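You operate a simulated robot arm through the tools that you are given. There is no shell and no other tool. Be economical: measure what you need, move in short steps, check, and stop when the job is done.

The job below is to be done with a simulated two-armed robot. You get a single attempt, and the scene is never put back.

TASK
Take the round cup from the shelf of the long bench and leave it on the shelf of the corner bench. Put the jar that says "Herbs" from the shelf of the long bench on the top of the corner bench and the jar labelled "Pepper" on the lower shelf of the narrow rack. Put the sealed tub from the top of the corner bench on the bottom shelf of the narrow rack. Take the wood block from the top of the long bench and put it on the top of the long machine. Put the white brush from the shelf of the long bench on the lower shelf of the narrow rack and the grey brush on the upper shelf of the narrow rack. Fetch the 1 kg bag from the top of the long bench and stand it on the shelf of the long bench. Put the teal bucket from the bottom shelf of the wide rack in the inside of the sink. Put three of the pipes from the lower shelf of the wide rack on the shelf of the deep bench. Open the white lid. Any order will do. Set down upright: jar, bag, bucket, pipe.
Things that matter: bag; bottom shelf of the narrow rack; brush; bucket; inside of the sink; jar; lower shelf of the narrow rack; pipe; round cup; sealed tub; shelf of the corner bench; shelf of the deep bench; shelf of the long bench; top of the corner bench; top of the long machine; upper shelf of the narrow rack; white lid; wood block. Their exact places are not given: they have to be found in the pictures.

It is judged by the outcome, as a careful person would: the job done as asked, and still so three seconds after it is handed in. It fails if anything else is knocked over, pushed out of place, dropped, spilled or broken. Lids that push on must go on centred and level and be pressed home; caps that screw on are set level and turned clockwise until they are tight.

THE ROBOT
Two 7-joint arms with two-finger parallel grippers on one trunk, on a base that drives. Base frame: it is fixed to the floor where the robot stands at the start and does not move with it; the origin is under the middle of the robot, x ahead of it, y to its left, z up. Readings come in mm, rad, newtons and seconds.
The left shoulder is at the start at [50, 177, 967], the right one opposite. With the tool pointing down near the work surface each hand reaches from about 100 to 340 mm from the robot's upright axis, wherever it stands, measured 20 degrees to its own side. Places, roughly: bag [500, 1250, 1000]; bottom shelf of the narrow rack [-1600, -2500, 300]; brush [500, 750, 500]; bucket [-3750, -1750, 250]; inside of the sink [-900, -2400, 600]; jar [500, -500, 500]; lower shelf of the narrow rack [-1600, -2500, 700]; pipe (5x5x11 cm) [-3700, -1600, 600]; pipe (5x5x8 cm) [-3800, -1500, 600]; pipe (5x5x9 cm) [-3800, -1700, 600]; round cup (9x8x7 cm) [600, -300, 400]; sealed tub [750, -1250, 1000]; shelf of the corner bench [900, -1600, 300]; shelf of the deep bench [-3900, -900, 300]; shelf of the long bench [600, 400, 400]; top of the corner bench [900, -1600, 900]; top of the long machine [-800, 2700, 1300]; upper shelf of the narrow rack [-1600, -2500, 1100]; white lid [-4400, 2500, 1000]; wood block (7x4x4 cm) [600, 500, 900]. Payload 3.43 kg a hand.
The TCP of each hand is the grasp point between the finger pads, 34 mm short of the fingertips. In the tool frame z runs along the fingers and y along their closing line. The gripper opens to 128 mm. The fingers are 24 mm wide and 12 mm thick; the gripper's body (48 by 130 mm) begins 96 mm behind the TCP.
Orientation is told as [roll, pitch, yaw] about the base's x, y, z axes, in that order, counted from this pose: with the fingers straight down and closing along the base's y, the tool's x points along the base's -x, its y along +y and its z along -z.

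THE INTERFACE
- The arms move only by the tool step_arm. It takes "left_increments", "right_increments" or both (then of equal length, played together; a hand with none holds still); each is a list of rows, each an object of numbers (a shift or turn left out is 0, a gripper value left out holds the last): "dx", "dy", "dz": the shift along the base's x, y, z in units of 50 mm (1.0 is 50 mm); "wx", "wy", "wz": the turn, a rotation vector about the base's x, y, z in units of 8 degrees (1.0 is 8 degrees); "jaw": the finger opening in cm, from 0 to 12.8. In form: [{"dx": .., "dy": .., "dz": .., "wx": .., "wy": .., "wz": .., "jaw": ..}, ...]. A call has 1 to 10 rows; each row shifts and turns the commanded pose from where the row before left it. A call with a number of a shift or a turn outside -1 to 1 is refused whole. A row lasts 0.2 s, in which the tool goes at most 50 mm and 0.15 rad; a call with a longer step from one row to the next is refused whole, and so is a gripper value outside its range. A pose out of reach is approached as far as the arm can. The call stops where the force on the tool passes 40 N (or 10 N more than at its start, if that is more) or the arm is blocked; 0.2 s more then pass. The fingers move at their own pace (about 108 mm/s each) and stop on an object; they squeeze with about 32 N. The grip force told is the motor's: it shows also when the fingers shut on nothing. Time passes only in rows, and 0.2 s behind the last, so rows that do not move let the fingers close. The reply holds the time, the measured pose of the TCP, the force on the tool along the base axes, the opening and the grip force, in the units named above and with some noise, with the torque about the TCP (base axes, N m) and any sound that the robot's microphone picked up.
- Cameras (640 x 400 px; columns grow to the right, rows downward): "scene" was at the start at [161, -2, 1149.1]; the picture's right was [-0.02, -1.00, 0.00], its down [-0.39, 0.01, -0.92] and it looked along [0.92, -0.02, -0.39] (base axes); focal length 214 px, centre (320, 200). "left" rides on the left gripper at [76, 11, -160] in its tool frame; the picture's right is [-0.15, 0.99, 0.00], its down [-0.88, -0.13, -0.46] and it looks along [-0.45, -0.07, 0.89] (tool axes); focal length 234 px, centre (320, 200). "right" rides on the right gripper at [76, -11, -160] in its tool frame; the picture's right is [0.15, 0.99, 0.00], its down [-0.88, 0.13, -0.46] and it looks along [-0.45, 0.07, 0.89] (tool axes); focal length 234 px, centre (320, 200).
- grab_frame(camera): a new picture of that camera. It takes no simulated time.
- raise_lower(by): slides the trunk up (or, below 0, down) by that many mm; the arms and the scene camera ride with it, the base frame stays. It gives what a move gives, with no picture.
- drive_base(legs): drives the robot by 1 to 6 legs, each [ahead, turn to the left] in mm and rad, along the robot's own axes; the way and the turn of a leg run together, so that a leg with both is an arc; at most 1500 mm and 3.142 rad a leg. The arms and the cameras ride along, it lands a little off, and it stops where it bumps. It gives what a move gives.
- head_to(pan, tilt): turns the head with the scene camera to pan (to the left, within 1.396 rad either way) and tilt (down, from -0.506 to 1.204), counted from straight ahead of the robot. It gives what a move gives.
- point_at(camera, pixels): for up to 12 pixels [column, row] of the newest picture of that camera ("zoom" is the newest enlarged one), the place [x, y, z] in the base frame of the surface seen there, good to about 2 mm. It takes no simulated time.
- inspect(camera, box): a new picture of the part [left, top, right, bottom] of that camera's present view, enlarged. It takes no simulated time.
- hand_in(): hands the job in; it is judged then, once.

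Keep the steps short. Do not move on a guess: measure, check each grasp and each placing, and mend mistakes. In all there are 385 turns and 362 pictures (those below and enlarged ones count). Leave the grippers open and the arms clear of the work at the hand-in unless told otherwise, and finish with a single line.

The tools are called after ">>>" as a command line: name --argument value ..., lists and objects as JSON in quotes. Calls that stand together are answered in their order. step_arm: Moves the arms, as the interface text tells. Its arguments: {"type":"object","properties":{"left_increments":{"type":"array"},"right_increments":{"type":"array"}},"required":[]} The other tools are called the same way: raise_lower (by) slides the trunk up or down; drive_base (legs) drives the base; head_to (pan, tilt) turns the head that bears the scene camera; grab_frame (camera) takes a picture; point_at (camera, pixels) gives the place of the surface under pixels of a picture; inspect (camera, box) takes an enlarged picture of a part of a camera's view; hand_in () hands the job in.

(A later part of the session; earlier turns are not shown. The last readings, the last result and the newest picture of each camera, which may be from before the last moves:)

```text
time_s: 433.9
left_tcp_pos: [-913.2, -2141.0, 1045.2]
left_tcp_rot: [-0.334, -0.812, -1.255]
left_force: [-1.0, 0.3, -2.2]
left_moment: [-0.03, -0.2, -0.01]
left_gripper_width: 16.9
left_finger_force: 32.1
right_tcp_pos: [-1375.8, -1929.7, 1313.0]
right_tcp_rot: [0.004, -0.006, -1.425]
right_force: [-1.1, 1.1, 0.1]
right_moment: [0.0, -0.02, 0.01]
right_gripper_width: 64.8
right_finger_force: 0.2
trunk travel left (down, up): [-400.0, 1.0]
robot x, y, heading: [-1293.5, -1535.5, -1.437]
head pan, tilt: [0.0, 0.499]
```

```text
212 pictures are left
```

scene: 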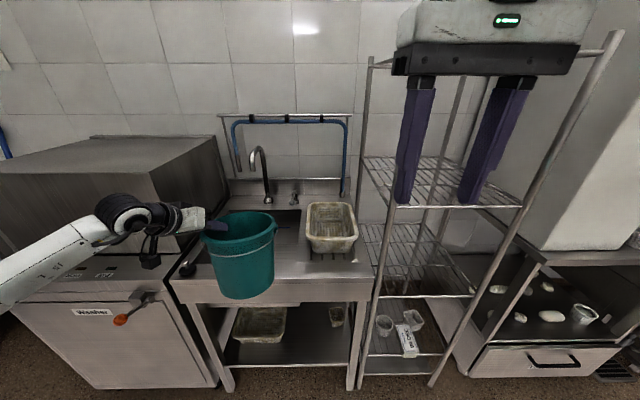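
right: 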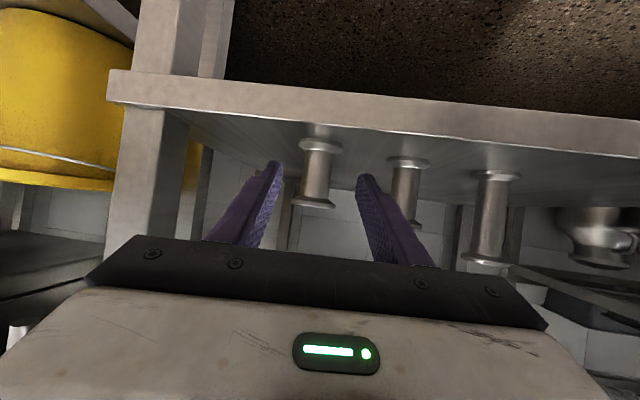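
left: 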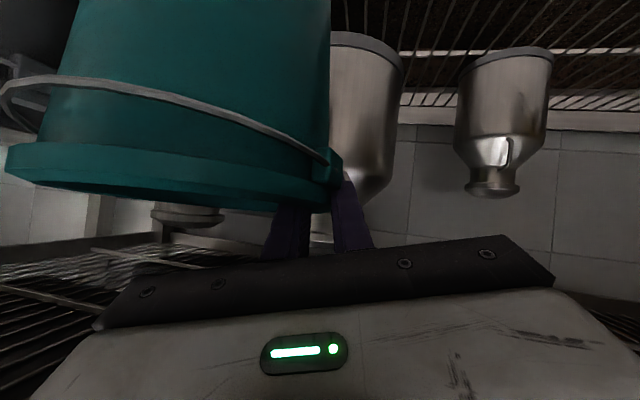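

Shift left hand 67 mm left, right hand inward 100 mm (away from the rack post), then drive in 200 mm and check.

>>> step_arm --left_increments '[{"dx": 0.67, "dy": 0.09}, {"dx": 0.66, "dy": 0.09}, {}]' --right_increments '[{"dx": 0.9, "dy": 0.15}, {"dx": 0.9, "dy": 0.15}, {}]'

>>> drive_base --legs '[[200, 0]]'

>>> grab_frame --camera "scene"

>>> grab_frame --camera "left"

```text
time_s: 434.7
left_tcp_pos: [-845.8, -2132.5, 1044.7]
left_tcp_rot: [-0.335, -0.81, -1.255]
left_force: [0.8, -0.2, -2.7]
left_moment: [-0.01, -0.16, -0.02]
left_gripper_width: 16.9
left_finger_force: 32.0
right_tcp_pos: [-1284.7, -1913.6, 1311.8]
right_tcp_rot: [0.005, -0.004, -1.424]
right_force: [0.5, 0.3, 0.4]
right_moment: [-0.03, -0.01, -0.02]
right_gripper_width: 65.1
right_finger_force: 0.0
trunk travel left (down, up): [-400.0, 1.0]
robot x, y, heading: [-1293.8, -1530.8, -1.436]
head pan, tilt: [0.0, 0.499]
```

```text
time_s: 436.3
left_tcp_pos: [-820.2, -2330.2, 1045.3]
left_tcp_rot: [-0.334, -0.812, -1.253]
left_force: [-0.2, 0.4, -1.9]
left_moment: [-0.07, -0.21, -0.04]
left_gripper_width: 16.9
left_finger_force: 31.7
right_tcp_pos: [-1257.6, -2111.1, 1311.4]
right_tcp_rot: [0.005, -0.004, -1.425]
right_force: [-0.4, 0.7, -0.7]
right_moment: [0.03, 0.06, 0.03]
right_gripper_width: 65.1
right_finger_force: 0.0
trunk travel left (down, up): [-400.0, 1.0]
robot x, y, heading: [-1264.4, -1728.9, -1.441]
head pan, tilt: [0.0, 0.499]
```

```text
211 pictures are left
```

scene: 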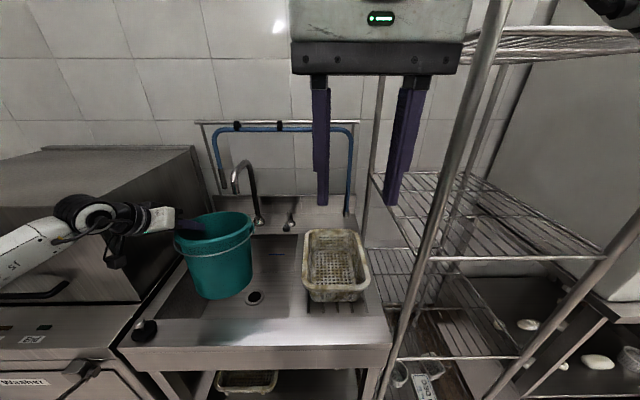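

```text
210 pictures are left
```

left: 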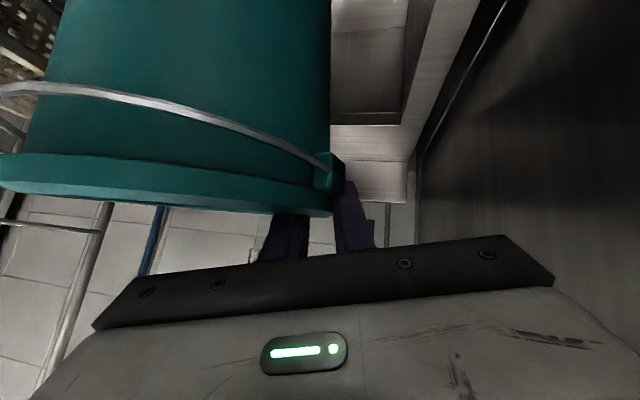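

>>> point_at --camera "left" --pixels '[[480, 220], [560, 260], [440, 200], [600, 200], [380, 80], [400, 170]]'

>>> point_at --camera "scene" --pixels '[[237, 190], [236, 170], [225, 215], [180, 240], [215, 240], [250, 225], [250, 250], [215, 295], [170, 215]]'

```text
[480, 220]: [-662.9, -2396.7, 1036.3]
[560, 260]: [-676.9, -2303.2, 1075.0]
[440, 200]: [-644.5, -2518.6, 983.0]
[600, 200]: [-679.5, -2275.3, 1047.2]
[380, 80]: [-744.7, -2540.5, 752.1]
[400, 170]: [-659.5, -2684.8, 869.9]
```

```text
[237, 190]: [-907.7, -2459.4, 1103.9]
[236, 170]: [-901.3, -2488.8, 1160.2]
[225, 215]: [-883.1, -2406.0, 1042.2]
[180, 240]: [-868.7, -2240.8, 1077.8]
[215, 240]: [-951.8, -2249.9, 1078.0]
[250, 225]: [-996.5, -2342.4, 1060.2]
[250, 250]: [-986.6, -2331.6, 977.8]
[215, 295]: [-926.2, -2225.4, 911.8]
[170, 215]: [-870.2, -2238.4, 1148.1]
```

The bucket now leans away (far rim 1042, near 1078). Level it with a −9° rotation.

>>> step_arm --left_increments '[{"wx": -0.6, "wy": -0.08}, {"wx": -0.6, "wy": -0.08}, {}]'

>>> inspect --camera "scene" --box '[150, 190, 290, 320]'

>>> point_at --camera "zoom" --pixels '[[340, 105], [290, 110], [260, 205], [330, 190], [445, 140], [200, 190], [300, 330], [250, 320], [420, 300], [310, 215]]'

```text
time_s: 437.1
left_tcp_pos: [-820.7, -2329.9, 1044.6]
left_tcp_rot: [-0.391, -0.98, -1.21]
left_force: [-0.4, -0.4, -1.5]
left_moment: [-0.03, -0.17, -0.01]
left_gripper_width: 16.7
left_finger_force: 32.2
right_tcp_pos: [-1258.9, -2111.4, 1311.4]
right_tcp_rot: [0.005, -0.004, -1.426]
right_force: [-0.2, 0.3, 0.5]
right_moment: [0.01, 0.03, 0.0]
right_gripper_width: 64.9
right_finger_force: 0.1
trunk travel left (down, up): [-400.0, 1.0]
robot x, y, heading: [-1264.8, -1731.1, -1.432]
head pan, tilt: [0.0, 0.499]
```

```text
3.08 times, centred on (220, 255) of scene
```

zoom: 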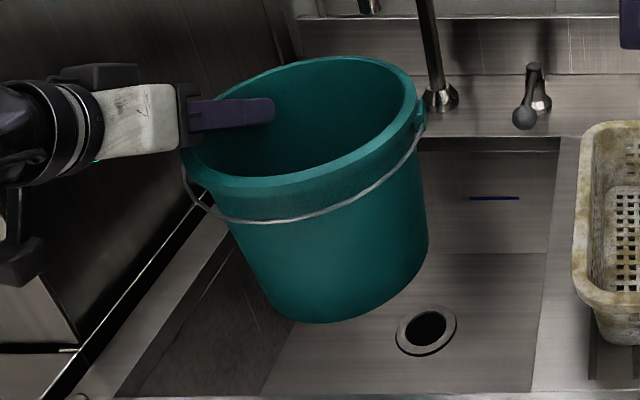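

```text
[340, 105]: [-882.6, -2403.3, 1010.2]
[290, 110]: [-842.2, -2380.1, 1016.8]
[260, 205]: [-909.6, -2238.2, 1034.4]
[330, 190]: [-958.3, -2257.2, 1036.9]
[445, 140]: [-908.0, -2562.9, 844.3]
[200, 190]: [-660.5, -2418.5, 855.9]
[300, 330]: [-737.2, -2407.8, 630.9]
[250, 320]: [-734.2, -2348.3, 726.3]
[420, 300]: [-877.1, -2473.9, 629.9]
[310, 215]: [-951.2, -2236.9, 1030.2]
```

>>> point_at --camera "zoom" --pixels '[[413, 100], [345, 59], [405, 75], [230, 185], [300, 182], [370, 150], [285, 66], [340, 320], [425, 250], [300, 310]]'

```text
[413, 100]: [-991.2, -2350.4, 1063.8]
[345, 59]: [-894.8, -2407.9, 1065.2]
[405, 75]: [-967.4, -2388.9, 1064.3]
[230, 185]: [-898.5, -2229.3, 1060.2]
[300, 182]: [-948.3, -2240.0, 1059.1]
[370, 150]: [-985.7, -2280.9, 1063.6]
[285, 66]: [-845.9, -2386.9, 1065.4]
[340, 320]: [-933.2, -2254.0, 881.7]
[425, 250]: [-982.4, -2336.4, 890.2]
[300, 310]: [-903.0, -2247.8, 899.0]
```

Rim level (1060–1065), bottom ≈ 881, centre (-908,-2320). Drive 118 mm more, lowering 8 mm first.

>>> step_arm --left_increments '[{"dz": -0.16}, {}]'

>>> drive_base --legs '[[118, 0]]'

>>> step_arm --left_increments '[{"dz": -0.8}, {"dz": -0.8}, {"dz": -0.8}, {"dz": -0.8}, {}]'

>>> grab_frame --camera "scene"

>>> grab_frame --camera "left"

```text
time_s: 437.7
left_tcp_pos: [-820.3, -2330.7, 1037.2]
left_tcp_rot: [-0.389, -0.978, -1.212]
left_force: [0.3, -0.3, -1.7]
left_moment: [0.04, -0.18, 0.01]
left_gripper_width: 17.0
left_finger_force: 31.7
right_tcp_pos: [-1257.3, -2111.9, 1311.8]
right_tcp_rot: [0.003, -0.004, -1.424]
right_force: [0.9, -0.7, -1.1]
right_moment: [0.01, 0.03, -0.01]
right_gripper_width: 64.7
right_finger_force: 0.1
trunk travel left (down, up): [-400.0, 1.0]
robot x, y, heading: [-1264.9, -1729.8, -1.438]
head pan, tilt: [0.0, 0.499]
```

```text
time_s: 439.1
left_tcp_pos: [-807.2, -2436.1, 1042.8]
left_tcp_rot: [-0.388, -0.987, -1.212]
left_force: [-0.1, 0.3, -2.8]
left_moment: [0.0, -0.16, -0.05]
left_gripper_width: 16.8
left_finger_force: 31.8
right_tcp_pos: [-1243.4, -2207.8, 1316.8]
right_tcp_rot: [-0.002, -0.028, -1.401]
right_force: [0.2, 0.5, 0.3]
right_moment: [0.04, -0.03, 0.06]
right_gripper_width: 64.9
right_finger_force: 0.0
trunk travel left (down, up): [-400.0, 1.0]
robot x, y, heading: [-1252.2, -1845.7, -1.44]
head pan, tilt: [0.0, 0.499]
stopped in leg 1: the robot was blocked; the commanded pose is now the measured one
```

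```text
time_s: 440.3
left_tcp_pos: [-804.2, -2438.8, 886.5]
left_tcp_rot: [-0.393, -0.992, -1.211]
left_force: [-0.9, 0.2, -2.5]
left_moment: [-0.02, -0.16, -0.02]
left_gripper_width: 16.9
left_finger_force: 32.4
right_tcp_pos: [-1244.5, -2208.7, 1316.2]
right_tcp_rot: [-0.004, -0.028, -1.407]
right_force: [-0.2, 0.3, 0.5]
right_moment: [-0.01, -0.02, -0.03]
right_gripper_width: 64.9
right_finger_force: 0.0
trunk travel left (down, up): [-400.0, 1.0]
robot x, y, heading: [-1251.8, -1844.0, -1.439]
head pan, tilt: [0.0, 0.499]
```

```text
208 pictures are left
```

scene: 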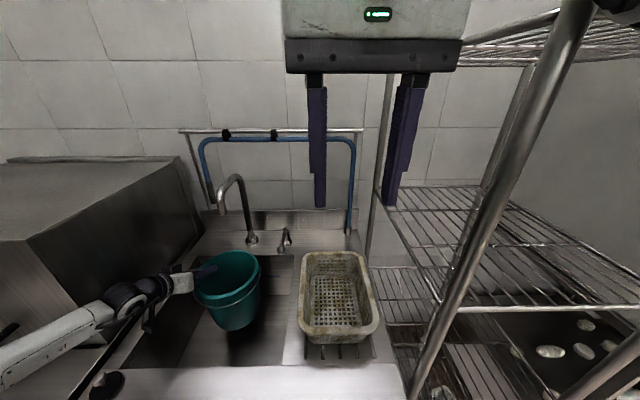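

```text
207 pictures are left
```

left: 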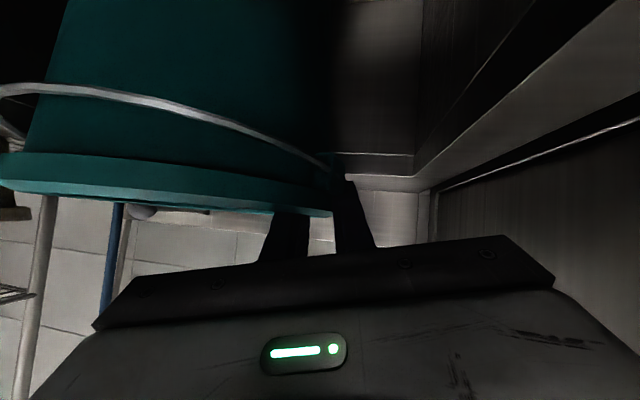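

The base stopped (right arm touched the rack post lightly). Bucket is already over the basin and lowered; continue to the floor of the sink.

>>> step_arm --left_increments '[{"dz": -0.7}, {"dz": -0.6}, {"dz": -0.2}, {"dz": -0.1}, {"dz": -0.1}, {}]'

>>> grab_frame --camera "scene"

```text
time_s: 441.6
left_tcp_pos: [-812.6, -2443.7, 805.2]
left_tcp_rot: [-0.413, -1.0, -1.202]
left_force: [0.4, -2.2, 4.9]
left_moment: [-0.06, 0.19, 0.16]
left_gripper_width: 16.6
left_finger_force: 32.1
right_tcp_pos: [-1243.4, -2208.6, 1316.7]
right_tcp_rot: [-0.004, -0.033, -1.402]
right_force: [1.1, -0.7, 0.3]
right_moment: [0.03, 0.03, 0.05]
right_gripper_width: 65.2
right_finger_force: 0.1
trunk travel left (down, up): [-400.0, 1.0]
robot x, y, heading: [-1254.2, -1843.9, -1.446]
head pan, tilt: [0.0, 0.499]
stopped in row 6 (left hand): the force on the tool passed its limit (the readings are from after the stop); the commanded pose is now the measured one
```

```text
206 pictures are left
```

scene: 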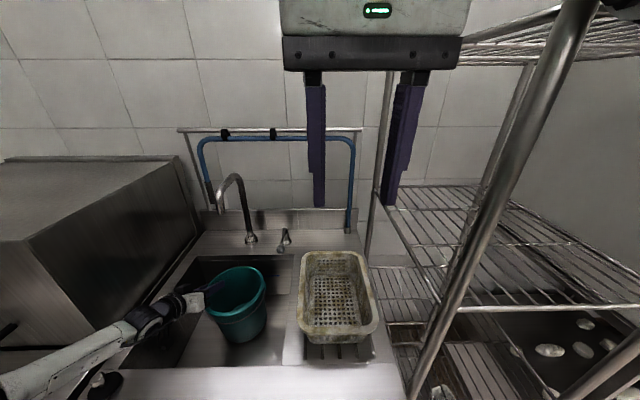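

On the sink floor. Ease, open, and rise.

>>> step_arm --left_increments '[{"dz": 0.03}, {"jaw": 4}, {"jaw": 6}, {}, {"dz": 0.5}, {"dz": 0.8}, {"dz": 0.8}, {"dz": 0.8}]'

>>> grab_frame --camera "left"

>>> grab_frame --camera "scene"

```text
time_s: 443.4
left_tcp_pos: [-812.4, -2441.7, 949.8]
left_tcp_rot: [-0.408, -0.996, -1.207]
left_force: [-0.2, -0.5, -0.6]
left_moment: [0.01, 0.01, 0.0]
left_gripper_width: 60.0
left_finger_force: 0.0
right_tcp_pos: [-1243.8, -2209.8, 1318.6]
right_tcp_rot: [-0.004, -0.029, -1.407]
right_force: [0.0, 0.3, 0.9]
right_moment: [-0.01, -0.01, 0.02]
right_gripper_width: 64.9
right_finger_force: 0.0
trunk travel left (down, up): [-400.0, 1.0]
robot x, y, heading: [-1248.9, -1846.1, -1.442]
head pan, tilt: [0.0, 0.499]
```

```text
205 pictures are left
```

left: 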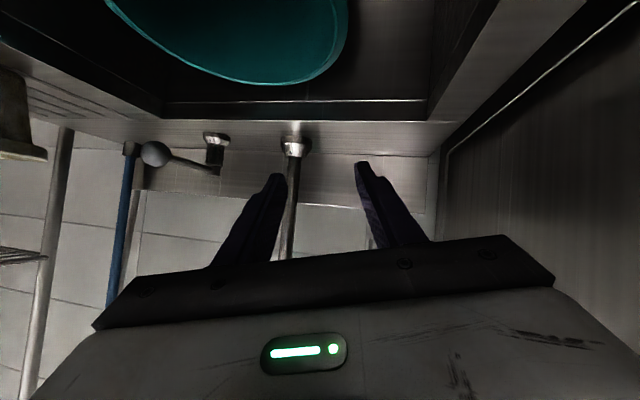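

```text
204 pictures are left
```

scene: 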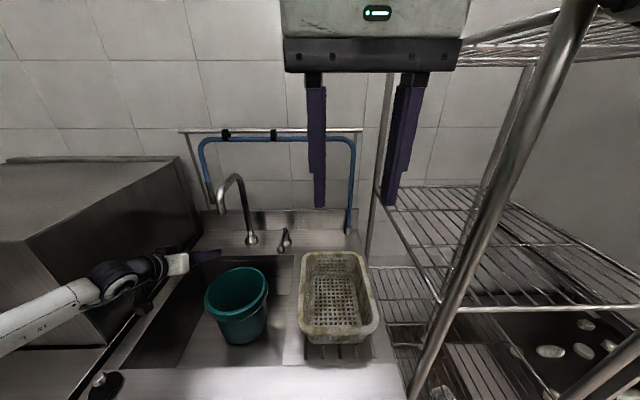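

Bucket stands in the sink. Raise a bit, back off and check the rack is undisturbed.

>>> step_arm --left_increments '[{"dz": 0.8}, {"dz": 0.6}, {}]'

>>> drive_base --legs '[[-480, 0]]'

>>> head_to --pan -0.2 --tilt 0.55

>>> grab_frame --camera "scene"

```text
time_s: 444.2
left_tcp_pos: [-813.5, -2439.6, 1019.5]
left_tcp_rot: [-0.41, -0.993, -1.203]
left_force: [0.2, 0.5, -0.8]
left_moment: [0.01, 0.02, 0.02]
left_gripper_width: 60.1
left_finger_force: 0.0
right_tcp_pos: [-1243.4, -2208.8, 1318.7]
right_tcp_rot: [-0.004, -0.03, -1.405]
right_force: [0.2, 0.0, 0.2]
right_moment: [-0.02, -0.03, 0.0]
right_gripper_width: 65.0
right_finger_force: 0.1
trunk travel left (down, up): [-400.0, 1.0]
robot x, y, heading: [-1253.7, -1849.4, -1.444]
head pan, tilt: [0.0, 0.499]
```

```text
time_s: 447.1
left_tcp_pos: [-875.1, -1967.9, 1011.9]
left_tcp_rot: [-0.405, -0.984, -1.21]
left_force: [0.7, -0.1, -0.2]
left_moment: [0.02, -0.03, 0.01]
left_gripper_width: 60.0
left_finger_force: 0.0
right_tcp_pos: [-1303.6, -1741.4, 1313.0]
right_tcp_rot: [-0.005, -0.014, -1.408]
right_force: [0.2, -0.2, -0.4]
right_moment: [-0.03, -0.06, 0.0]
right_gripper_width: 65.2
right_finger_force: 0.1
trunk travel left (down, up): [-400.0, 1.0]
robot x, y, heading: [-1314.8, -1368.7, -1.445]
head pan, tilt: [0.0, 0.499]
```

```text
time_s: 447.8
left_tcp_pos: [-874.5, -1969.4, 1011.7]
left_tcp_rot: [-0.408, -0.983, -1.21]
left_force: [-0.3, -0.1, 0.1]
left_moment: [0.02, 0.0, 0.04]
left_gripper_width: 60.0
left_finger_force: 0.0
right_tcp_pos: [-1303.9, -1740.1, 1312.4]
right_tcp_rot: [-0.004, -0.013, -1.407]
right_force: [-0.3, 0.9, 0.7]
right_moment: [0.0, 0.0, -0.04]
right_gripper_width: 64.8
right_finger_force: 0.1
trunk travel left (down, up): [-400.0, 1.0]
robot x, y, heading: [-1315.0, -1368.5, -1.445]
head pan, tilt: [-0.201, 0.55]
```

```text
203 pictures are left
```

scene: 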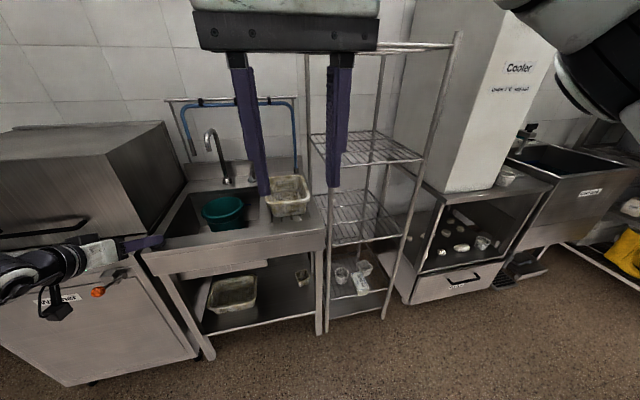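

All in order. Now drive to the long bench for the brushes and Pepper.

>>> drive_base --legs '[[0, 2.515], [1388, 0], [0, -0.93]]'

>>> raise_lower --by -400

>>> head_to --pan 0.1 --tilt 0.45

>>> grab_frame --camera "scene"

```text
time_s: 453.4
left_tcp_pos: [-1175.4, -634.8, 1012.5]
left_tcp_rot: [-0.426, -0.98, 1.133]
left_force: [-1.0, 0.1, 0.2]
left_moment: [-0.01, 0.0, -0.03]
left_gripper_width: 60.2
left_finger_force: 0.0
right_tcp_pos: [-1049.9, -1095.4, 1311.9]
right_tcp_rot: [0.001, -0.015, 0.943]
right_force: [-0.2, -0.5, 0.3]
right_moment: [-0.01, 0.01, 0.03]
right_gripper_width: 65.2
right_finger_force: 0.0
trunk travel left (down, up): [-400.0, 1.0]
robot x, y, heading: [-1311.2, -1367.0, 0.901]
head pan, tilt: [-0.201, 0.55]
stopped in leg 1: the robot was blocked; the commanded pose is now the measured one
```

```text
time_s: 456.8
left_tcp_pos: [-1224.5, -587.6, 713.5]
left_tcp_rot: [-0.158, -1.059, 1.025]
left_force: [0.4, 0.6, -1.1]
left_moment: [0.04, 0.02, 0.02]
left_gripper_width: 59.9
left_finger_force: 0.0
right_tcp_pos: [-1010.9, -1112.5, 949.5]
right_tcp_rot: [0.04, -0.018, 0.927]
right_force: [-0.9, 1.3, 1.0]
right_moment: [-0.08, -0.1, 0.01]
right_gripper_width: 65.0
right_finger_force: 0.2
trunk travel left (down, up): [-38.0, 363.0]
robot x, y, heading: [-1308.6, -1351.5, 0.859]
head pan, tilt: [-0.201, 0.55]
heard: click
stopped: the arm was blocked; the commanded pose is now the measured one
```

```text
time_s: 457.6
left_tcp_pos: [-1227.5, -584.2, 713.6]
left_tcp_rot: [-0.149, -1.059, 1.024]
left_force: [-0.6, -0.2, -0.6]
left_moment: [0.01, 0.04, 0.0]
left_gripper_width: 59.6
left_finger_force: 0.1
right_tcp_pos: [-1012.2, -1111.8, 949.0]
right_tcp_rot: [0.047, -0.018, 0.923]
right_force: [-0.3, -0.3, 0.6]
right_moment: [-0.03, -0.03, -0.02]
right_gripper_width: 65.1
right_finger_force: 0.0
trunk travel left (down, up): [-38.0, 363.0]
robot x, y, heading: [-1303.8, -1350.5, 0.864]
head pan, tilt: [0.099, 0.45]
```

```text
202 pictures are left
```

scene: 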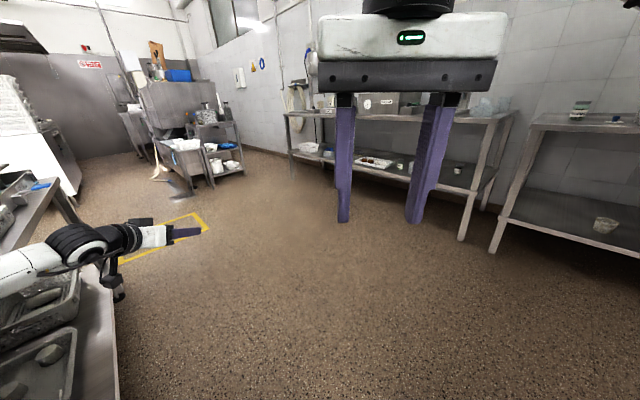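

The left arm met the island during the turn and I lowered onto it — a click was heard. Look left carefully.

>>> head_to --pan 1.0 --tilt 0.5

>>> grab_frame --camera "scene"

```text
time_s: 458.8
left_tcp_pos: [-1226.3, -584.4, 714.0]
left_tcp_rot: [-0.149, -1.057, 1.019]
left_force: [-0.6, -0.8, 0.4]
left_moment: [0.0, 0.01, 0.03]
left_gripper_width: 60.1
left_finger_force: 0.0
right_tcp_pos: [-1012.0, -1110.6, 948.0]
right_tcp_rot: [0.048, -0.019, 0.923]
right_force: [0.5, 0.6, -0.6]
right_moment: [0.01, -0.03, -0.01]
right_gripper_width: 65.0
right_finger_force: 0.1
trunk travel left (down, up): [-38.0, 363.0]
robot x, y, heading: [-1307.0, -1350.8, 0.858]
head pan, tilt: [1.0, 0.499]
```

```text
201 pictures are left
```

scene: 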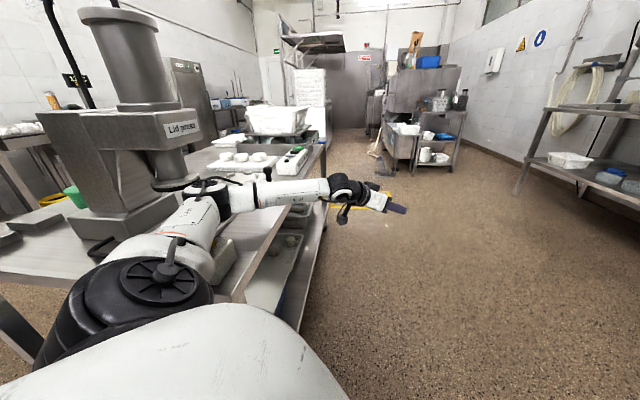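

Raise the trunk back up to lift the arm off the island, then look.

>>> raise_lower --by 362

>>> grab_frame --camera "scene"

```text
time_s: 462.3
left_tcp_pos: [-1204.6, -574.8, 1036.3]
left_tcp_rot: [-0.29, -1.025, 1.106]
left_force: [0.2, -0.6, -0.5]
left_moment: [-0.01, -0.04, -0.02]
left_gripper_width: 60.4
left_finger_force: 0.0
right_tcp_pos: [-1020.9, -1079.1, 1302.9]
right_tcp_rot: [0.003, 0.005, 0.924]
right_force: [0.0, 0.2, 0.3]
right_moment: [-0.01, 0.01, -0.05]
right_gripper_width: 65.1
right_finger_force: 0.0
trunk travel left (down, up): [-400.0, 1.0]
robot x, y, heading: [-1312.6, -1349.3, 0.859]
head pan, tilt: [1.0, 0.499]
```

```text
200 pictures are left
```

scene: 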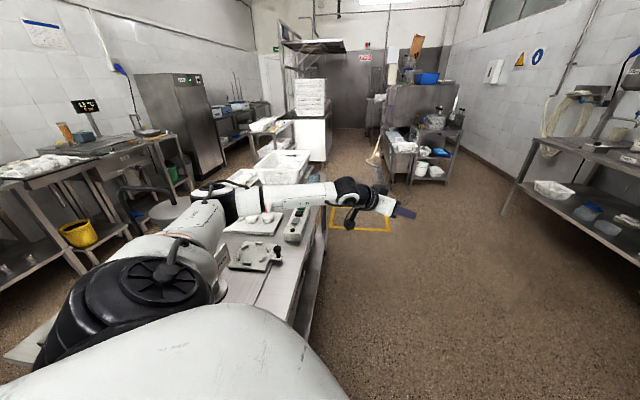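

>>> drive_base --legs '[[0, -0.9]]'

>>> head_to --pan 1.39 --tilt 0.4

>>> grab_frame --camera "scene"

```text
time_s: 465.0
left_tcp_pos: [-664.3, -918.3, 1054.0]
left_tcp_rot: [-0.249, -1.048, 0.214]
left_force: [-0.4, 0.2, -0.1]
left_moment: [0.0, 0.02, 0.0]
left_gripper_width: 60.1
left_finger_force: 0.1
right_tcp_pos: [-940.2, -1402.7, 1312.6]
right_tcp_rot: [-0.004, -0.016, 0.028]
right_force: [-0.2, 0.2, -0.2]
right_moment: [-0.02, 0.02, 0.02]
right_gripper_width: 65.0
right_finger_force: 0.2
trunk travel left (down, up): [-400.0, 1.0]
robot x, y, heading: [-1310.8, -1348.0, -0.027]
head pan, tilt: [1.0, 0.499]
```

```text
time_s: 465.9
left_tcp_pos: [-662.8, -917.5, 1052.4]
left_tcp_rot: [-0.25, -1.049, 0.213]
left_force: [-0.4, 0.4, -0.2]
left_moment: [0.01, -0.02, -0.01]
left_gripper_width: 60.1
left_finger_force: 0.1
right_tcp_pos: [-939.9, -1402.4, 1312.1]
right_tcp_rot: [-0.002, -0.016, 0.026]
right_force: [-0.2, -0.9, -1.1]
right_moment: [0.0, 0.0, -0.04]
right_gripper_width: 64.9
right_finger_force: 0.0
trunk travel left (down, up): [-400.0, 1.0]
robot x, y, heading: [-1315.8, -1355.9, -0.02]
head pan, tilt: [1.389, 0.4]
```

```text
199 pictures are left
```

scene: 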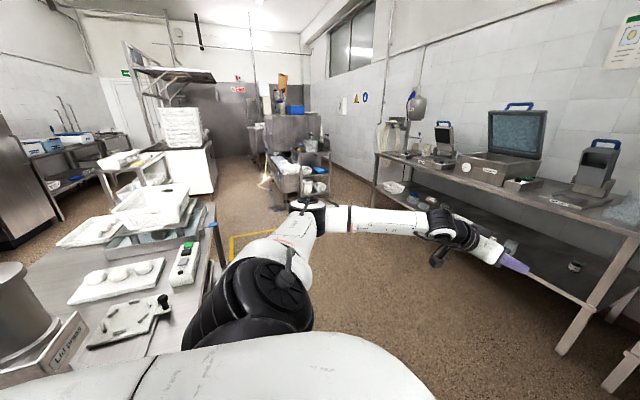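

Fold the left arm compactly before moving on (it is too wide for this corridor).

>>> step_arm --left_increments '[{"wy": 0.94, "wx": 0.2, "dx": -0.6, "dy": -0.5}, {"wy": 0.94, "wx": 0.2, "dx": -0.6, "dy": -0.5}, {"wy": 0.94, "wx": 0.2, "dx": -0.6, "dy": -0.5}, {"wy": 0.94, "dx": -0.6, "dy": -0.5}, {"wy": 0.94, "dx": -0.6, "dz": 0.5}, {"wy": 0.94, "dx": -0.6, "dz": 0.5}, {"wy": 0.94, "dx": -0.6, "dz": 0.5}, {"wy": 0.94, "dz": 0.5}, {"dz": 0.5}, {"dz": 0.5}]'

>>> grab_frame --camera "scene"

```text
time_s: 468.1
left_tcp_pos: [-872.1, -1018.1, 1204.1]
left_tcp_rot: [-0.01, -0.009, 0.04]
left_force: [-0.1, 0.2, 0.2]
left_moment: [0.0, 0.0, 0.02]
left_gripper_width: 60.0
left_finger_force: 0.1
right_tcp_pos: [-939.6, -1402.6, 1312.7]
right_tcp_rot: [-0.004, -0.016, 0.028]
right_force: [-0.5, -0.1, 0.0]
right_moment: [-0.01, -0.01, -0.01]
right_gripper_width: 65.1
right_finger_force: 0.1
trunk travel left (down, up): [-400.0, 1.0]
robot x, y, heading: [-1311.4, -1349.7, -0.029]
head pan, tilt: [1.389, 0.4]
```

```text
198 pictures are left
```

scene: 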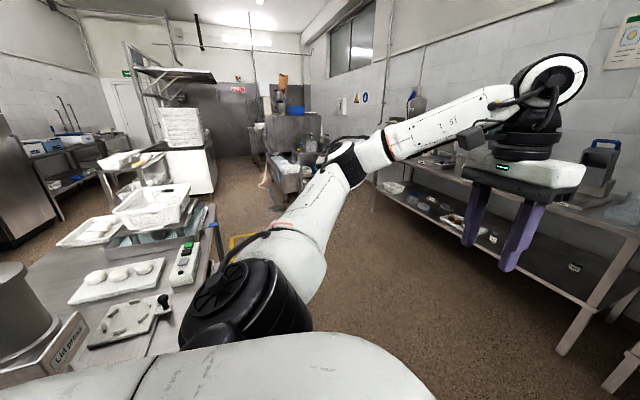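

>>> step_arm --left_increments '[{"dy": -0.8, "dz": 0.4}, {"dy": -0.8, "dz": 0.4}, {"dy": -0.8, "dx": -0.4}, {"dy": -0.4, "dx": -0.8}, {}]'

>>> drive_base --legs '[[500, 0]]'

>>> drive_base --legs '[[0, 1.3]]'

>>> head_to --pan 1.1 --tilt 0.4

>>> grab_frame --camera "scene"

```text
time_s: 469.3
left_tcp_pos: [-932.5, -1157.2, 1243.3]
left_tcp_rot: [-0.011, -0.011, 0.042]
left_force: [-1.3, -0.3, 0.4]
left_moment: [0.0, -0.03, -0.01]
left_gripper_width: 59.9
left_finger_force: 0.1
right_tcp_pos: [-939.8, -1403.5, 1311.6]
right_tcp_rot: [-0.005, -0.015, 0.028]
right_force: [-0.9, -0.7, -0.2]
right_moment: [-0.01, 0.01, 0.0]
right_gripper_width: 64.8
right_finger_force: 0.1
trunk travel left (down, up): [-400.0, 1.0]
robot x, y, heading: [-1312.5, -1349.4, -0.024]
head pan, tilt: [1.389, 0.4]
```

```text
time_s: 472.3
left_tcp_pos: [-425.6, -1172.3, 1242.8]
left_tcp_rot: [-0.013, -0.011, 0.04]
left_force: [0.0, -0.3, -0.1]
left_moment: [0.02, 0.0, -0.02]
left_gripper_width: 59.9
left_finger_force: 0.0
right_tcp_pos: [-435.2, -1418.0, 1313.7]
right_tcp_rot: [-0.006, -0.017, 0.025]
right_force: [1.0, -0.6, -1.3]
right_moment: [0.01, 0.01, 0.02]
right_gripper_width: 64.8
right_finger_force: 0.0
trunk travel left (down, up): [-400.0, 1.0]
robot x, y, heading: [-805.6, -1364.5, -0.031]
head pan, tilt: [1.389, 0.4]
```

```text
time_s: 475.9
left_tcp_pos: [-894.6, -948.7, 1243.7]
left_tcp_rot: [-0.011, -0.013, 1.348]
left_force: [0.1, -0.9, -0.4]
left_moment: [-0.03, 0.0, 0.03]
left_gripper_width: 59.9
left_finger_force: 0.0
right_tcp_pos: [-659.1, -1020.8, 1313.0]
right_tcp_rot: [-0.005, -0.016, 1.333]
right_force: [0.6, -0.1, -0.7]
right_moment: [0.0, 0.0, -0.04]
right_gripper_width: 65.1
right_finger_force: 0.1
trunk travel left (down, up): [-400.0, 1.0]
robot x, y, heading: [-807.2, -1362.1, 1.275]
head pan, tilt: [1.389, 0.4]
```

```text
time_s: 476.7
left_tcp_pos: [-895.4, -948.7, 1243.8]
left_tcp_rot: [-0.011, -0.014, 1.347]
left_force: [0.2, 0.9, -0.1]
left_moment: [0.04, 0.0, -0.04]
left_gripper_width: 59.8
left_finger_force: 0.0
right_tcp_pos: [-659.6, -1020.1, 1312.3]
right_tcp_rot: [-0.005, -0.016, 1.333]
right_force: [0.0, -0.7, -0.1]
right_moment: [0.02, 0.03, 0.0]
right_gripper_width: 65.1
right_finger_force: 0.1
trunk travel left (down, up): [-400.0, 1.0]
robot x, y, heading: [-809.3, -1365.3, 1.279]
head pan, tilt: [1.1, 0.4]
```

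```text
197 pictures are left
```

scene: 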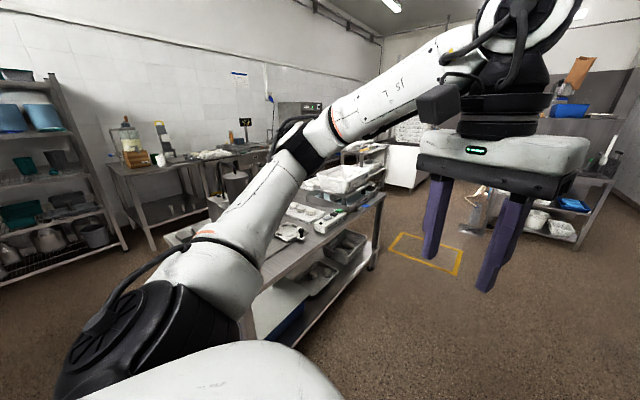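

>>> inspect --camera "scene" --box '[150, 160, 350, 290]'

```text
3.08 times, centred on (250, 225) of scene
```

zoom: 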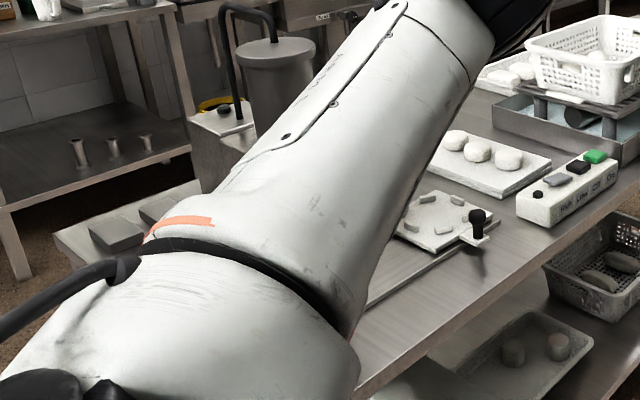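

Turn to face the island with the folded hands and look at its corner.

>>> drive_base --legs '[[0, 1.0]]'

>>> head_to --pan 0.55 --tilt 0.5

>>> grab_frame --camera "scene"

```text
time_s: 479.6
left_tcp_pos: [-1204.3, -1213.1, 1243.8]
left_tcp_rot: [-0.013, -0.013, 2.343]
left_force: [-0.6, 0.0, -0.5]
left_moment: [0.01, 0.03, -0.01]
left_gripper_width: 60.3
left_finger_force: 0.0
right_tcp_pos: [-1016.6, -1053.1, 1312.5]
right_tcp_rot: [-0.005, -0.016, 2.328]
right_force: [0.3, -0.7, -0.1]
right_moment: [0.03, -0.01, -0.01]
right_gripper_width: 65.1
right_finger_force: 0.0
trunk travel left (down, up): [-400.0, 1.0]
robot x, y, heading: [-806.9, -1367.6, 2.269]
head pan, tilt: [1.1, 0.4]
```

```text
time_s: 480.6
left_tcp_pos: [-1204.0, -1212.8, 1242.6]
left_tcp_rot: [-0.012, -0.014, 2.344]
left_force: [-0.2, 0.1, -0.5]
left_moment: [-0.01, -0.03, 0.0]
left_gripper_width: 60.1
left_finger_force: 0.1
right_tcp_pos: [-1017.0, -1054.5, 1312.7]
right_tcp_rot: [-0.004, -0.016, 2.33]
right_force: [-0.1, -0.6, 0.8]
right_moment: [-0.03, 0.0, 0.01]
right_gripper_width: 65.0
right_finger_force: 0.1
trunk travel left (down, up): [-400.0, 1.0]
robot x, y, heading: [-805.2, -1366.5, 2.277]
head pan, tilt: [0.55, 0.499]
```

```text
195 pictures are left
```

scene: 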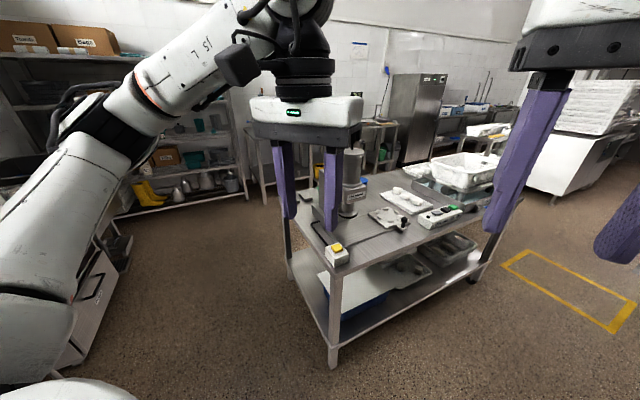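

>>> inspect --camera "scene" --box '[280, 160, 520, 290]'

```text
2.67 times, centred on (400, 225) of scene
```

zoom: 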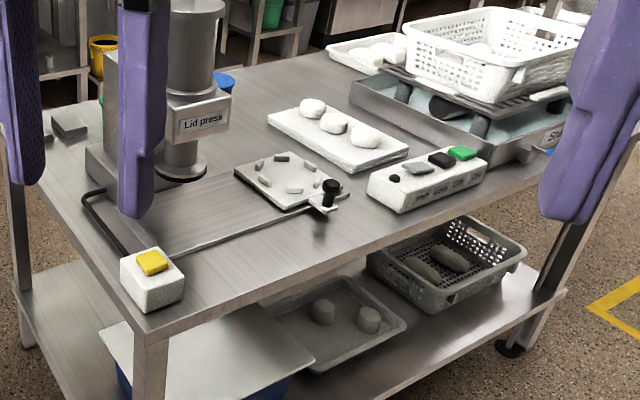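

The click was the lid press's yellow push button; everything stands as before. Arms are folded now; drive to the long bench.

>>> drive_base --legs '[[0, -0.83], [1200, 0], [0, -1.3]]'

>>> head_to --pan 0.3 --tilt 0.5

>>> grab_frame --camera "scene"

```text
time_s: 492.1
left_tcp_pos: [-314.1, 85.3, 1243.7]
left_tcp_rot: [-0.011, -0.014, 0.211]
left_force: [-0.3, 0.1, 0.8]
left_moment: [-0.01, 0.0, -0.01]
left_gripper_width: 59.9
left_finger_force: 0.1
right_tcp_pos: [-279.6, -159.8, 1312.7]
right_tcp_rot: [-0.005, -0.015, 0.197]
right_force: [-0.6, -0.6, -1.3]
right_moment: [0.03, -0.02, -0.01]
right_gripper_width: 65.0
right_finger_force: 0.1
trunk travel left (down, up): [-400.0, 1.0]
robot x, y, heading: [-658.0, -171.9, 0.142]
head pan, tilt: [0.55, 0.499]
```

```text
time_s: 492.9
left_tcp_pos: [-314.9, 84.8, 1244.0]
left_tcp_rot: [-0.012, -0.013, 0.213]
left_force: [-0.3, 0.0, -0.7]
left_moment: [-0.01, 0.0, -0.02]
left_gripper_width: 59.9
left_finger_force: 0.1
right_tcp_pos: [-279.3, -158.9, 1313.5]
right_tcp_rot: [-0.006, -0.017, 0.197]
right_force: [0.2, 0.6, -0.2]
right_moment: [-0.03, 0.0, 0.02]
right_gripper_width: 65.1
right_finger_force: 0.1
trunk travel left (down, up): [-400.0, 1.0]
robot x, y, heading: [-657.3, -171.8, 0.14]
head pan, tilt: [0.3, 0.499]
```

```text
193 pictures are left
```

scene: 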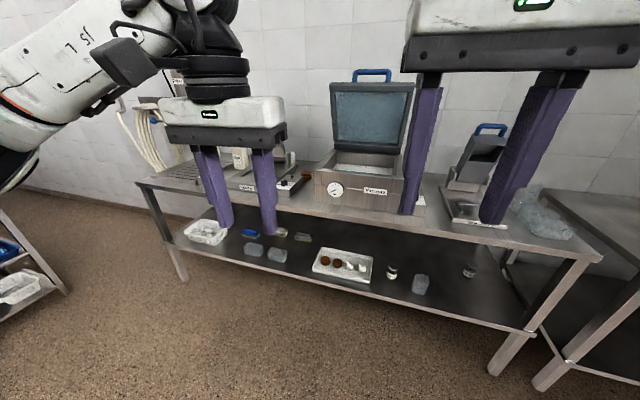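

>>> inspect --camera "scene" --box '[160, 130, 340, 270]'

>>> point_at --camera "zoom" --pixels '[[415, 350], [400, 365], [430, 370], [510, 375], [490, 370], [530, 372], [320, 365], [500, 160], [520, 150], [265, 90], [290, 100]]'

```text
2.86 times, centred on (250, 200) of scene
```

zoom: 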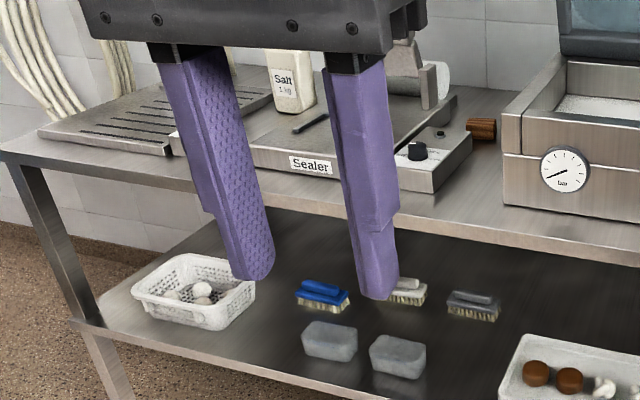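

```text
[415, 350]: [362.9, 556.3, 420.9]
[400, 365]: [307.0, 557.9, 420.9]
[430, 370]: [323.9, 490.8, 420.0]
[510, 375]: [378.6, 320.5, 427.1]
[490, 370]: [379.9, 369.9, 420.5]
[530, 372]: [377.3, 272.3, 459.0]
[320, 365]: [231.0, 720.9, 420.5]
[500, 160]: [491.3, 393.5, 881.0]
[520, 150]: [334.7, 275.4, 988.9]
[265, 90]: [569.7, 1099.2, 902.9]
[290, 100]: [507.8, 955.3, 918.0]
```

>>> point_at --camera "zoom" --pixels '[[408, 284], [410, 296], [425, 298], [470, 297], [475, 305], [450, 302], [498, 304], [320, 288], [480, 128], [495, 122], [290, 75], [280, 105]]'

```text
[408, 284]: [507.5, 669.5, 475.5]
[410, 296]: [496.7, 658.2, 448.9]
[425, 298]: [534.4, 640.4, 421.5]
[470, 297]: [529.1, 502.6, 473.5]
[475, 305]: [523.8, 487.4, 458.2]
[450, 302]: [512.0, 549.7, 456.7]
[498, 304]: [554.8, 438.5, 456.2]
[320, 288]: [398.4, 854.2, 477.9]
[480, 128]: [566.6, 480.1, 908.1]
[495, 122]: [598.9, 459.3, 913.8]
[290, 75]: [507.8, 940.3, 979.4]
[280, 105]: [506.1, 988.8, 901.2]
```

Brushes: white ≈(507,665,475), grey ≈(533,495,474); salt bag 1 kg on the sealer at ≈(508,960), wood block ≈(585,470,905). Check the object at the far left before moving left.

>>> raise_lower --by -400

>>> head_to --pan 0.9 --tilt 0.5

>>> grab_frame --camera "scene"

>>> point_at --camera "scene" --pixels '[[150, 250], [100, 200], [200, 250], [50, 280], [250, 200], [300, 250]]'

```text
time_s: 496.7
left_tcp_pos: [-315.5, 86.4, 843.2]
left_tcp_rot: [-0.013, -0.013, 0.212]
left_force: [0.1, 0.2, 0.3]
left_moment: [0.0, 0.0, -0.01]
left_gripper_width: 60.2
left_finger_force: 0.1
right_tcp_pos: [-279.7, -158.1, 913.5]
right_tcp_rot: [-0.006, -0.015, 0.198]
right_force: [-0.4, 0.8, -0.4]
right_moment: [-0.02, -0.04, 0.0]
right_gripper_width: 65.2
right_finger_force: 0.1
trunk travel left (down, up): [0.0, 401.0]
robot x, y, heading: [-653.7, -170.0, 0.146]
head pan, tilt: [0.3, 0.499]
```

```text
time_s: 497.7
left_tcp_pos: [-314.7, 85.2, 843.0]
left_tcp_rot: [-0.011, -0.014, 0.213]
left_force: [-0.5, -0.4, 0.2]
left_moment: [0.02, 0.02, 0.04]
left_gripper_width: 59.7
left_finger_force: 0.0
right_tcp_pos: [-279.4, -159.1, 912.6]
right_tcp_rot: [-0.005, -0.017, 0.197]
right_force: [-0.5, 0.4, 0.1]
right_moment: [0.01, 0.01, 0.01]
right_gripper_width: 65.1
right_finger_force: 0.1
trunk travel left (down, up): [0.0, 401.0]
robot x, y, heading: [-656.6, -171.8, 0.14]
head pan, tilt: [0.901, 0.499]
```

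```text
191 pictures are left
```

scene: 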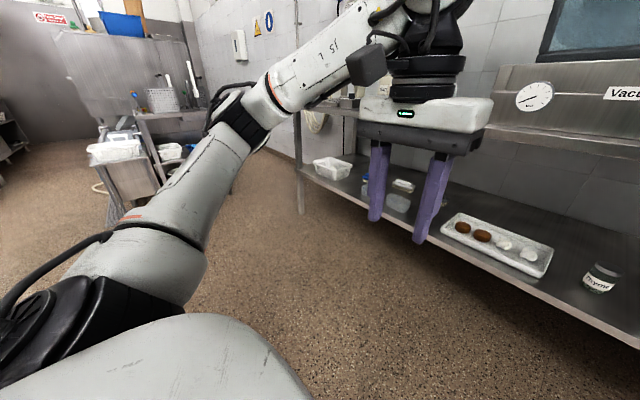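

```text
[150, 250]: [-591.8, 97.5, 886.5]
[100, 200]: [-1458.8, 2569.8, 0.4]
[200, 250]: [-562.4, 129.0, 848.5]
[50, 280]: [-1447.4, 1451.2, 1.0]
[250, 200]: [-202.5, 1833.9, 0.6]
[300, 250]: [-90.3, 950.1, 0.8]
```

Floor is free to the left. Move to (-650,640) facing the bench.

>>> drive_base --legs '[[0, 1.43], [812, 0], [0, -1.43]]'

>>> step_arm --right_increments '[{"wy": -0.94, "dz": -0.6, "dx": 0.7}, {"wy": -0.94, "dz": -0.6, "dx": 0.7}, {"wy": -0.94, "dz": -0.6, "dx": 0.7}, {"wy": -0.94, "dz": -0.6, "dx": 0.7, "dy": -0.3}, {"wy": -0.94, "dz": -0.6, "dx": 0.7, "dy": -0.3}, {"wy": -0.94, "dz": -0.6, "dx": 0.7, "dy": -0.3}, {"dz": -0.7, "dy": -0.6}, {"dz": -0.7, "dy": -0.6}, {"dz": -0.7, "dy": -0.6}, {"dz": -0.7, "dy": -0.6}]'

>>> head_to --pan 0 --tilt 0.5

>>> grab_frame --camera "scene"

```text
time_s: 509.0
left_tcp_pos: [-306.8, 889.9, 843.0]
left_tcp_rot: [-0.012, -0.013, 0.212]
left_force: [0.0, 0.5, -0.1]
left_moment: [0.0, 0.02, -0.01]
left_gripper_width: 60.1
left_finger_force: 0.0
right_tcp_pos: [-272.8, 647.7, 913.0]
right_tcp_rot: [-0.006, -0.015, 0.197]
right_force: [0.1, -0.7, 0.2]
right_moment: [-0.02, 0.0, 0.02]
right_gripper_width: 64.9
right_finger_force: 0.1
trunk travel left (down, up): [0.0, 401.0]
robot x, y, heading: [-644.6, 635.0, 0.139]
head pan, tilt: [0.901, 0.499]
```

```text
time_s: 511.2
left_tcp_pos: [-306.4, 891.1, 843.9]
left_tcp_rot: [-0.013, -0.012, 0.213]
left_force: [0.8, 0.0, -0.7]
left_moment: [-0.02, -0.04, -0.01]
left_gripper_width: 59.9
left_finger_force: 0.0
right_tcp_pos: [-61.4, 481.1, 593.7]
right_tcp_rot: [-0.204, -0.787, 0.283]
right_force: [-0.6, -0.5, 0.3]
right_moment: [-0.01, -0.02, -0.03]
right_gripper_width: 65.1
right_finger_force: 0.3
trunk travel left (down, up): [0.0, 401.0]
robot x, y, heading: [-649.1, 631.4, 0.14]
head pan, tilt: [0.901, 0.499]
```

```text
time_s: 512.4
left_tcp_pos: [-306.3, 890.3, 843.6]
left_tcp_rot: [-0.012, -0.013, 0.213]
left_force: [0.0, 0.1, -0.2]
left_moment: [-0.01, 0.05, 0.0]
left_gripper_width: 59.9
left_finger_force: 0.1
right_tcp_pos: [-62.3, 483.0, 592.3]
right_tcp_rot: [-0.203, -0.784, 0.281]
right_force: [-0.4, -0.5, -0.5]
right_moment: [0.0, -0.01, 0.01]
right_gripper_width: 65.3
right_finger_force: 0.1
trunk travel left (down, up): [0.0, 401.0]
robot x, y, heading: [-648.6, 636.3, 0.142]
head pan, tilt: [0.0, 0.499]
```

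```text
190 pictures are left
```

scene: 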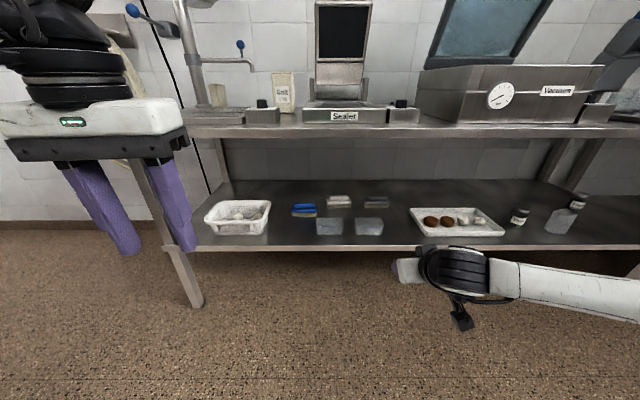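

>>> step_arm --right_increments '[{"wx": 0.51, "wy": 0.07}, {"wx": 0.51, "wy": 0.07}, {}]'

>>> inspect --camera "scene" --box '[270, 175, 430, 250]'

>>> point_at --camera "zoom" --pixels '[[390, 85], [465, 88], [428, 80], [380, 108], [478, 110], [428, 98], [240, 82], [315, 82], [278, 78], [230, 105], [325, 100], [278, 92]]'

```text
time_s: 513.2
left_tcp_pos: [-307.0, 890.8, 843.7]
left_tcp_rot: [-0.012, -0.013, 0.213]
left_force: [0.0, -0.5, 0.4]
left_moment: [0.04, -0.01, -0.02]
left_gripper_width: 60.1
left_finger_force: 0.0
right_tcp_pos: [-62.0, 482.2, 592.7]
right_tcp_rot: [0.003, -0.794, 0.136]
right_force: [0.4, 0.4, -0.2]
right_moment: [0.01, -0.01, -0.02]
right_gripper_width: 65.1
right_finger_force: 0.0
trunk travel left (down, up): [0.0, 401.0]
robot x, y, heading: [-648.5, 632.8, 0.142]
head pan, tilt: [0.0, 0.499]
```

```text
4.00 times, centred on (350, 212) of scene
```

zoom: 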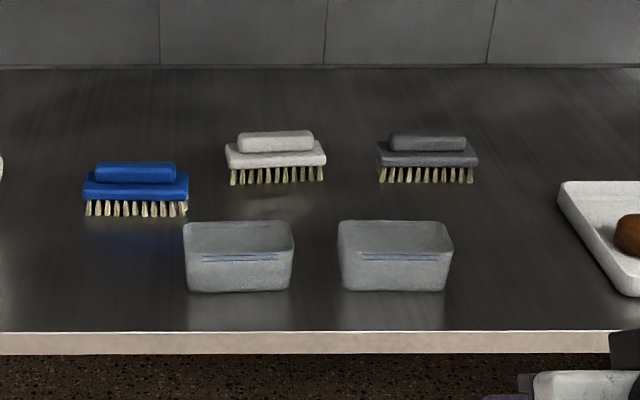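

```text
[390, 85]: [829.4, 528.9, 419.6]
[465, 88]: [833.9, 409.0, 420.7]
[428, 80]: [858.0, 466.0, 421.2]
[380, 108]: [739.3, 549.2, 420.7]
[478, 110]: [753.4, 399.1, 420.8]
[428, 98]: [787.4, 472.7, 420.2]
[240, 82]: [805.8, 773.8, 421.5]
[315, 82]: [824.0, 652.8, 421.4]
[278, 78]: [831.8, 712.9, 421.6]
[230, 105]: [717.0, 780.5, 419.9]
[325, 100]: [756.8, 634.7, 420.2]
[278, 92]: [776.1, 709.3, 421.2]
```

>>> point_at --camera "zoom" --pixels '[[393, 145], [463, 145], [428, 137], [380, 160], [476, 160], [428, 160], [243, 146], [309, 146], [276, 136], [228, 162], [324, 160], [276, 160]]'

```text
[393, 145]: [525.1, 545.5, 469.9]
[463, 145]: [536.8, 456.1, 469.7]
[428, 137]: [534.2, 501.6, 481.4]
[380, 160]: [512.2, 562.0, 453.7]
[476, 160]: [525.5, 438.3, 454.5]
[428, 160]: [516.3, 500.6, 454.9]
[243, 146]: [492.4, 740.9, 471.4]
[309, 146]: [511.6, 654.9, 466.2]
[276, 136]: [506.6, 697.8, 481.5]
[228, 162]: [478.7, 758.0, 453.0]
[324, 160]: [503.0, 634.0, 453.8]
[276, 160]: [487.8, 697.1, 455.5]
```

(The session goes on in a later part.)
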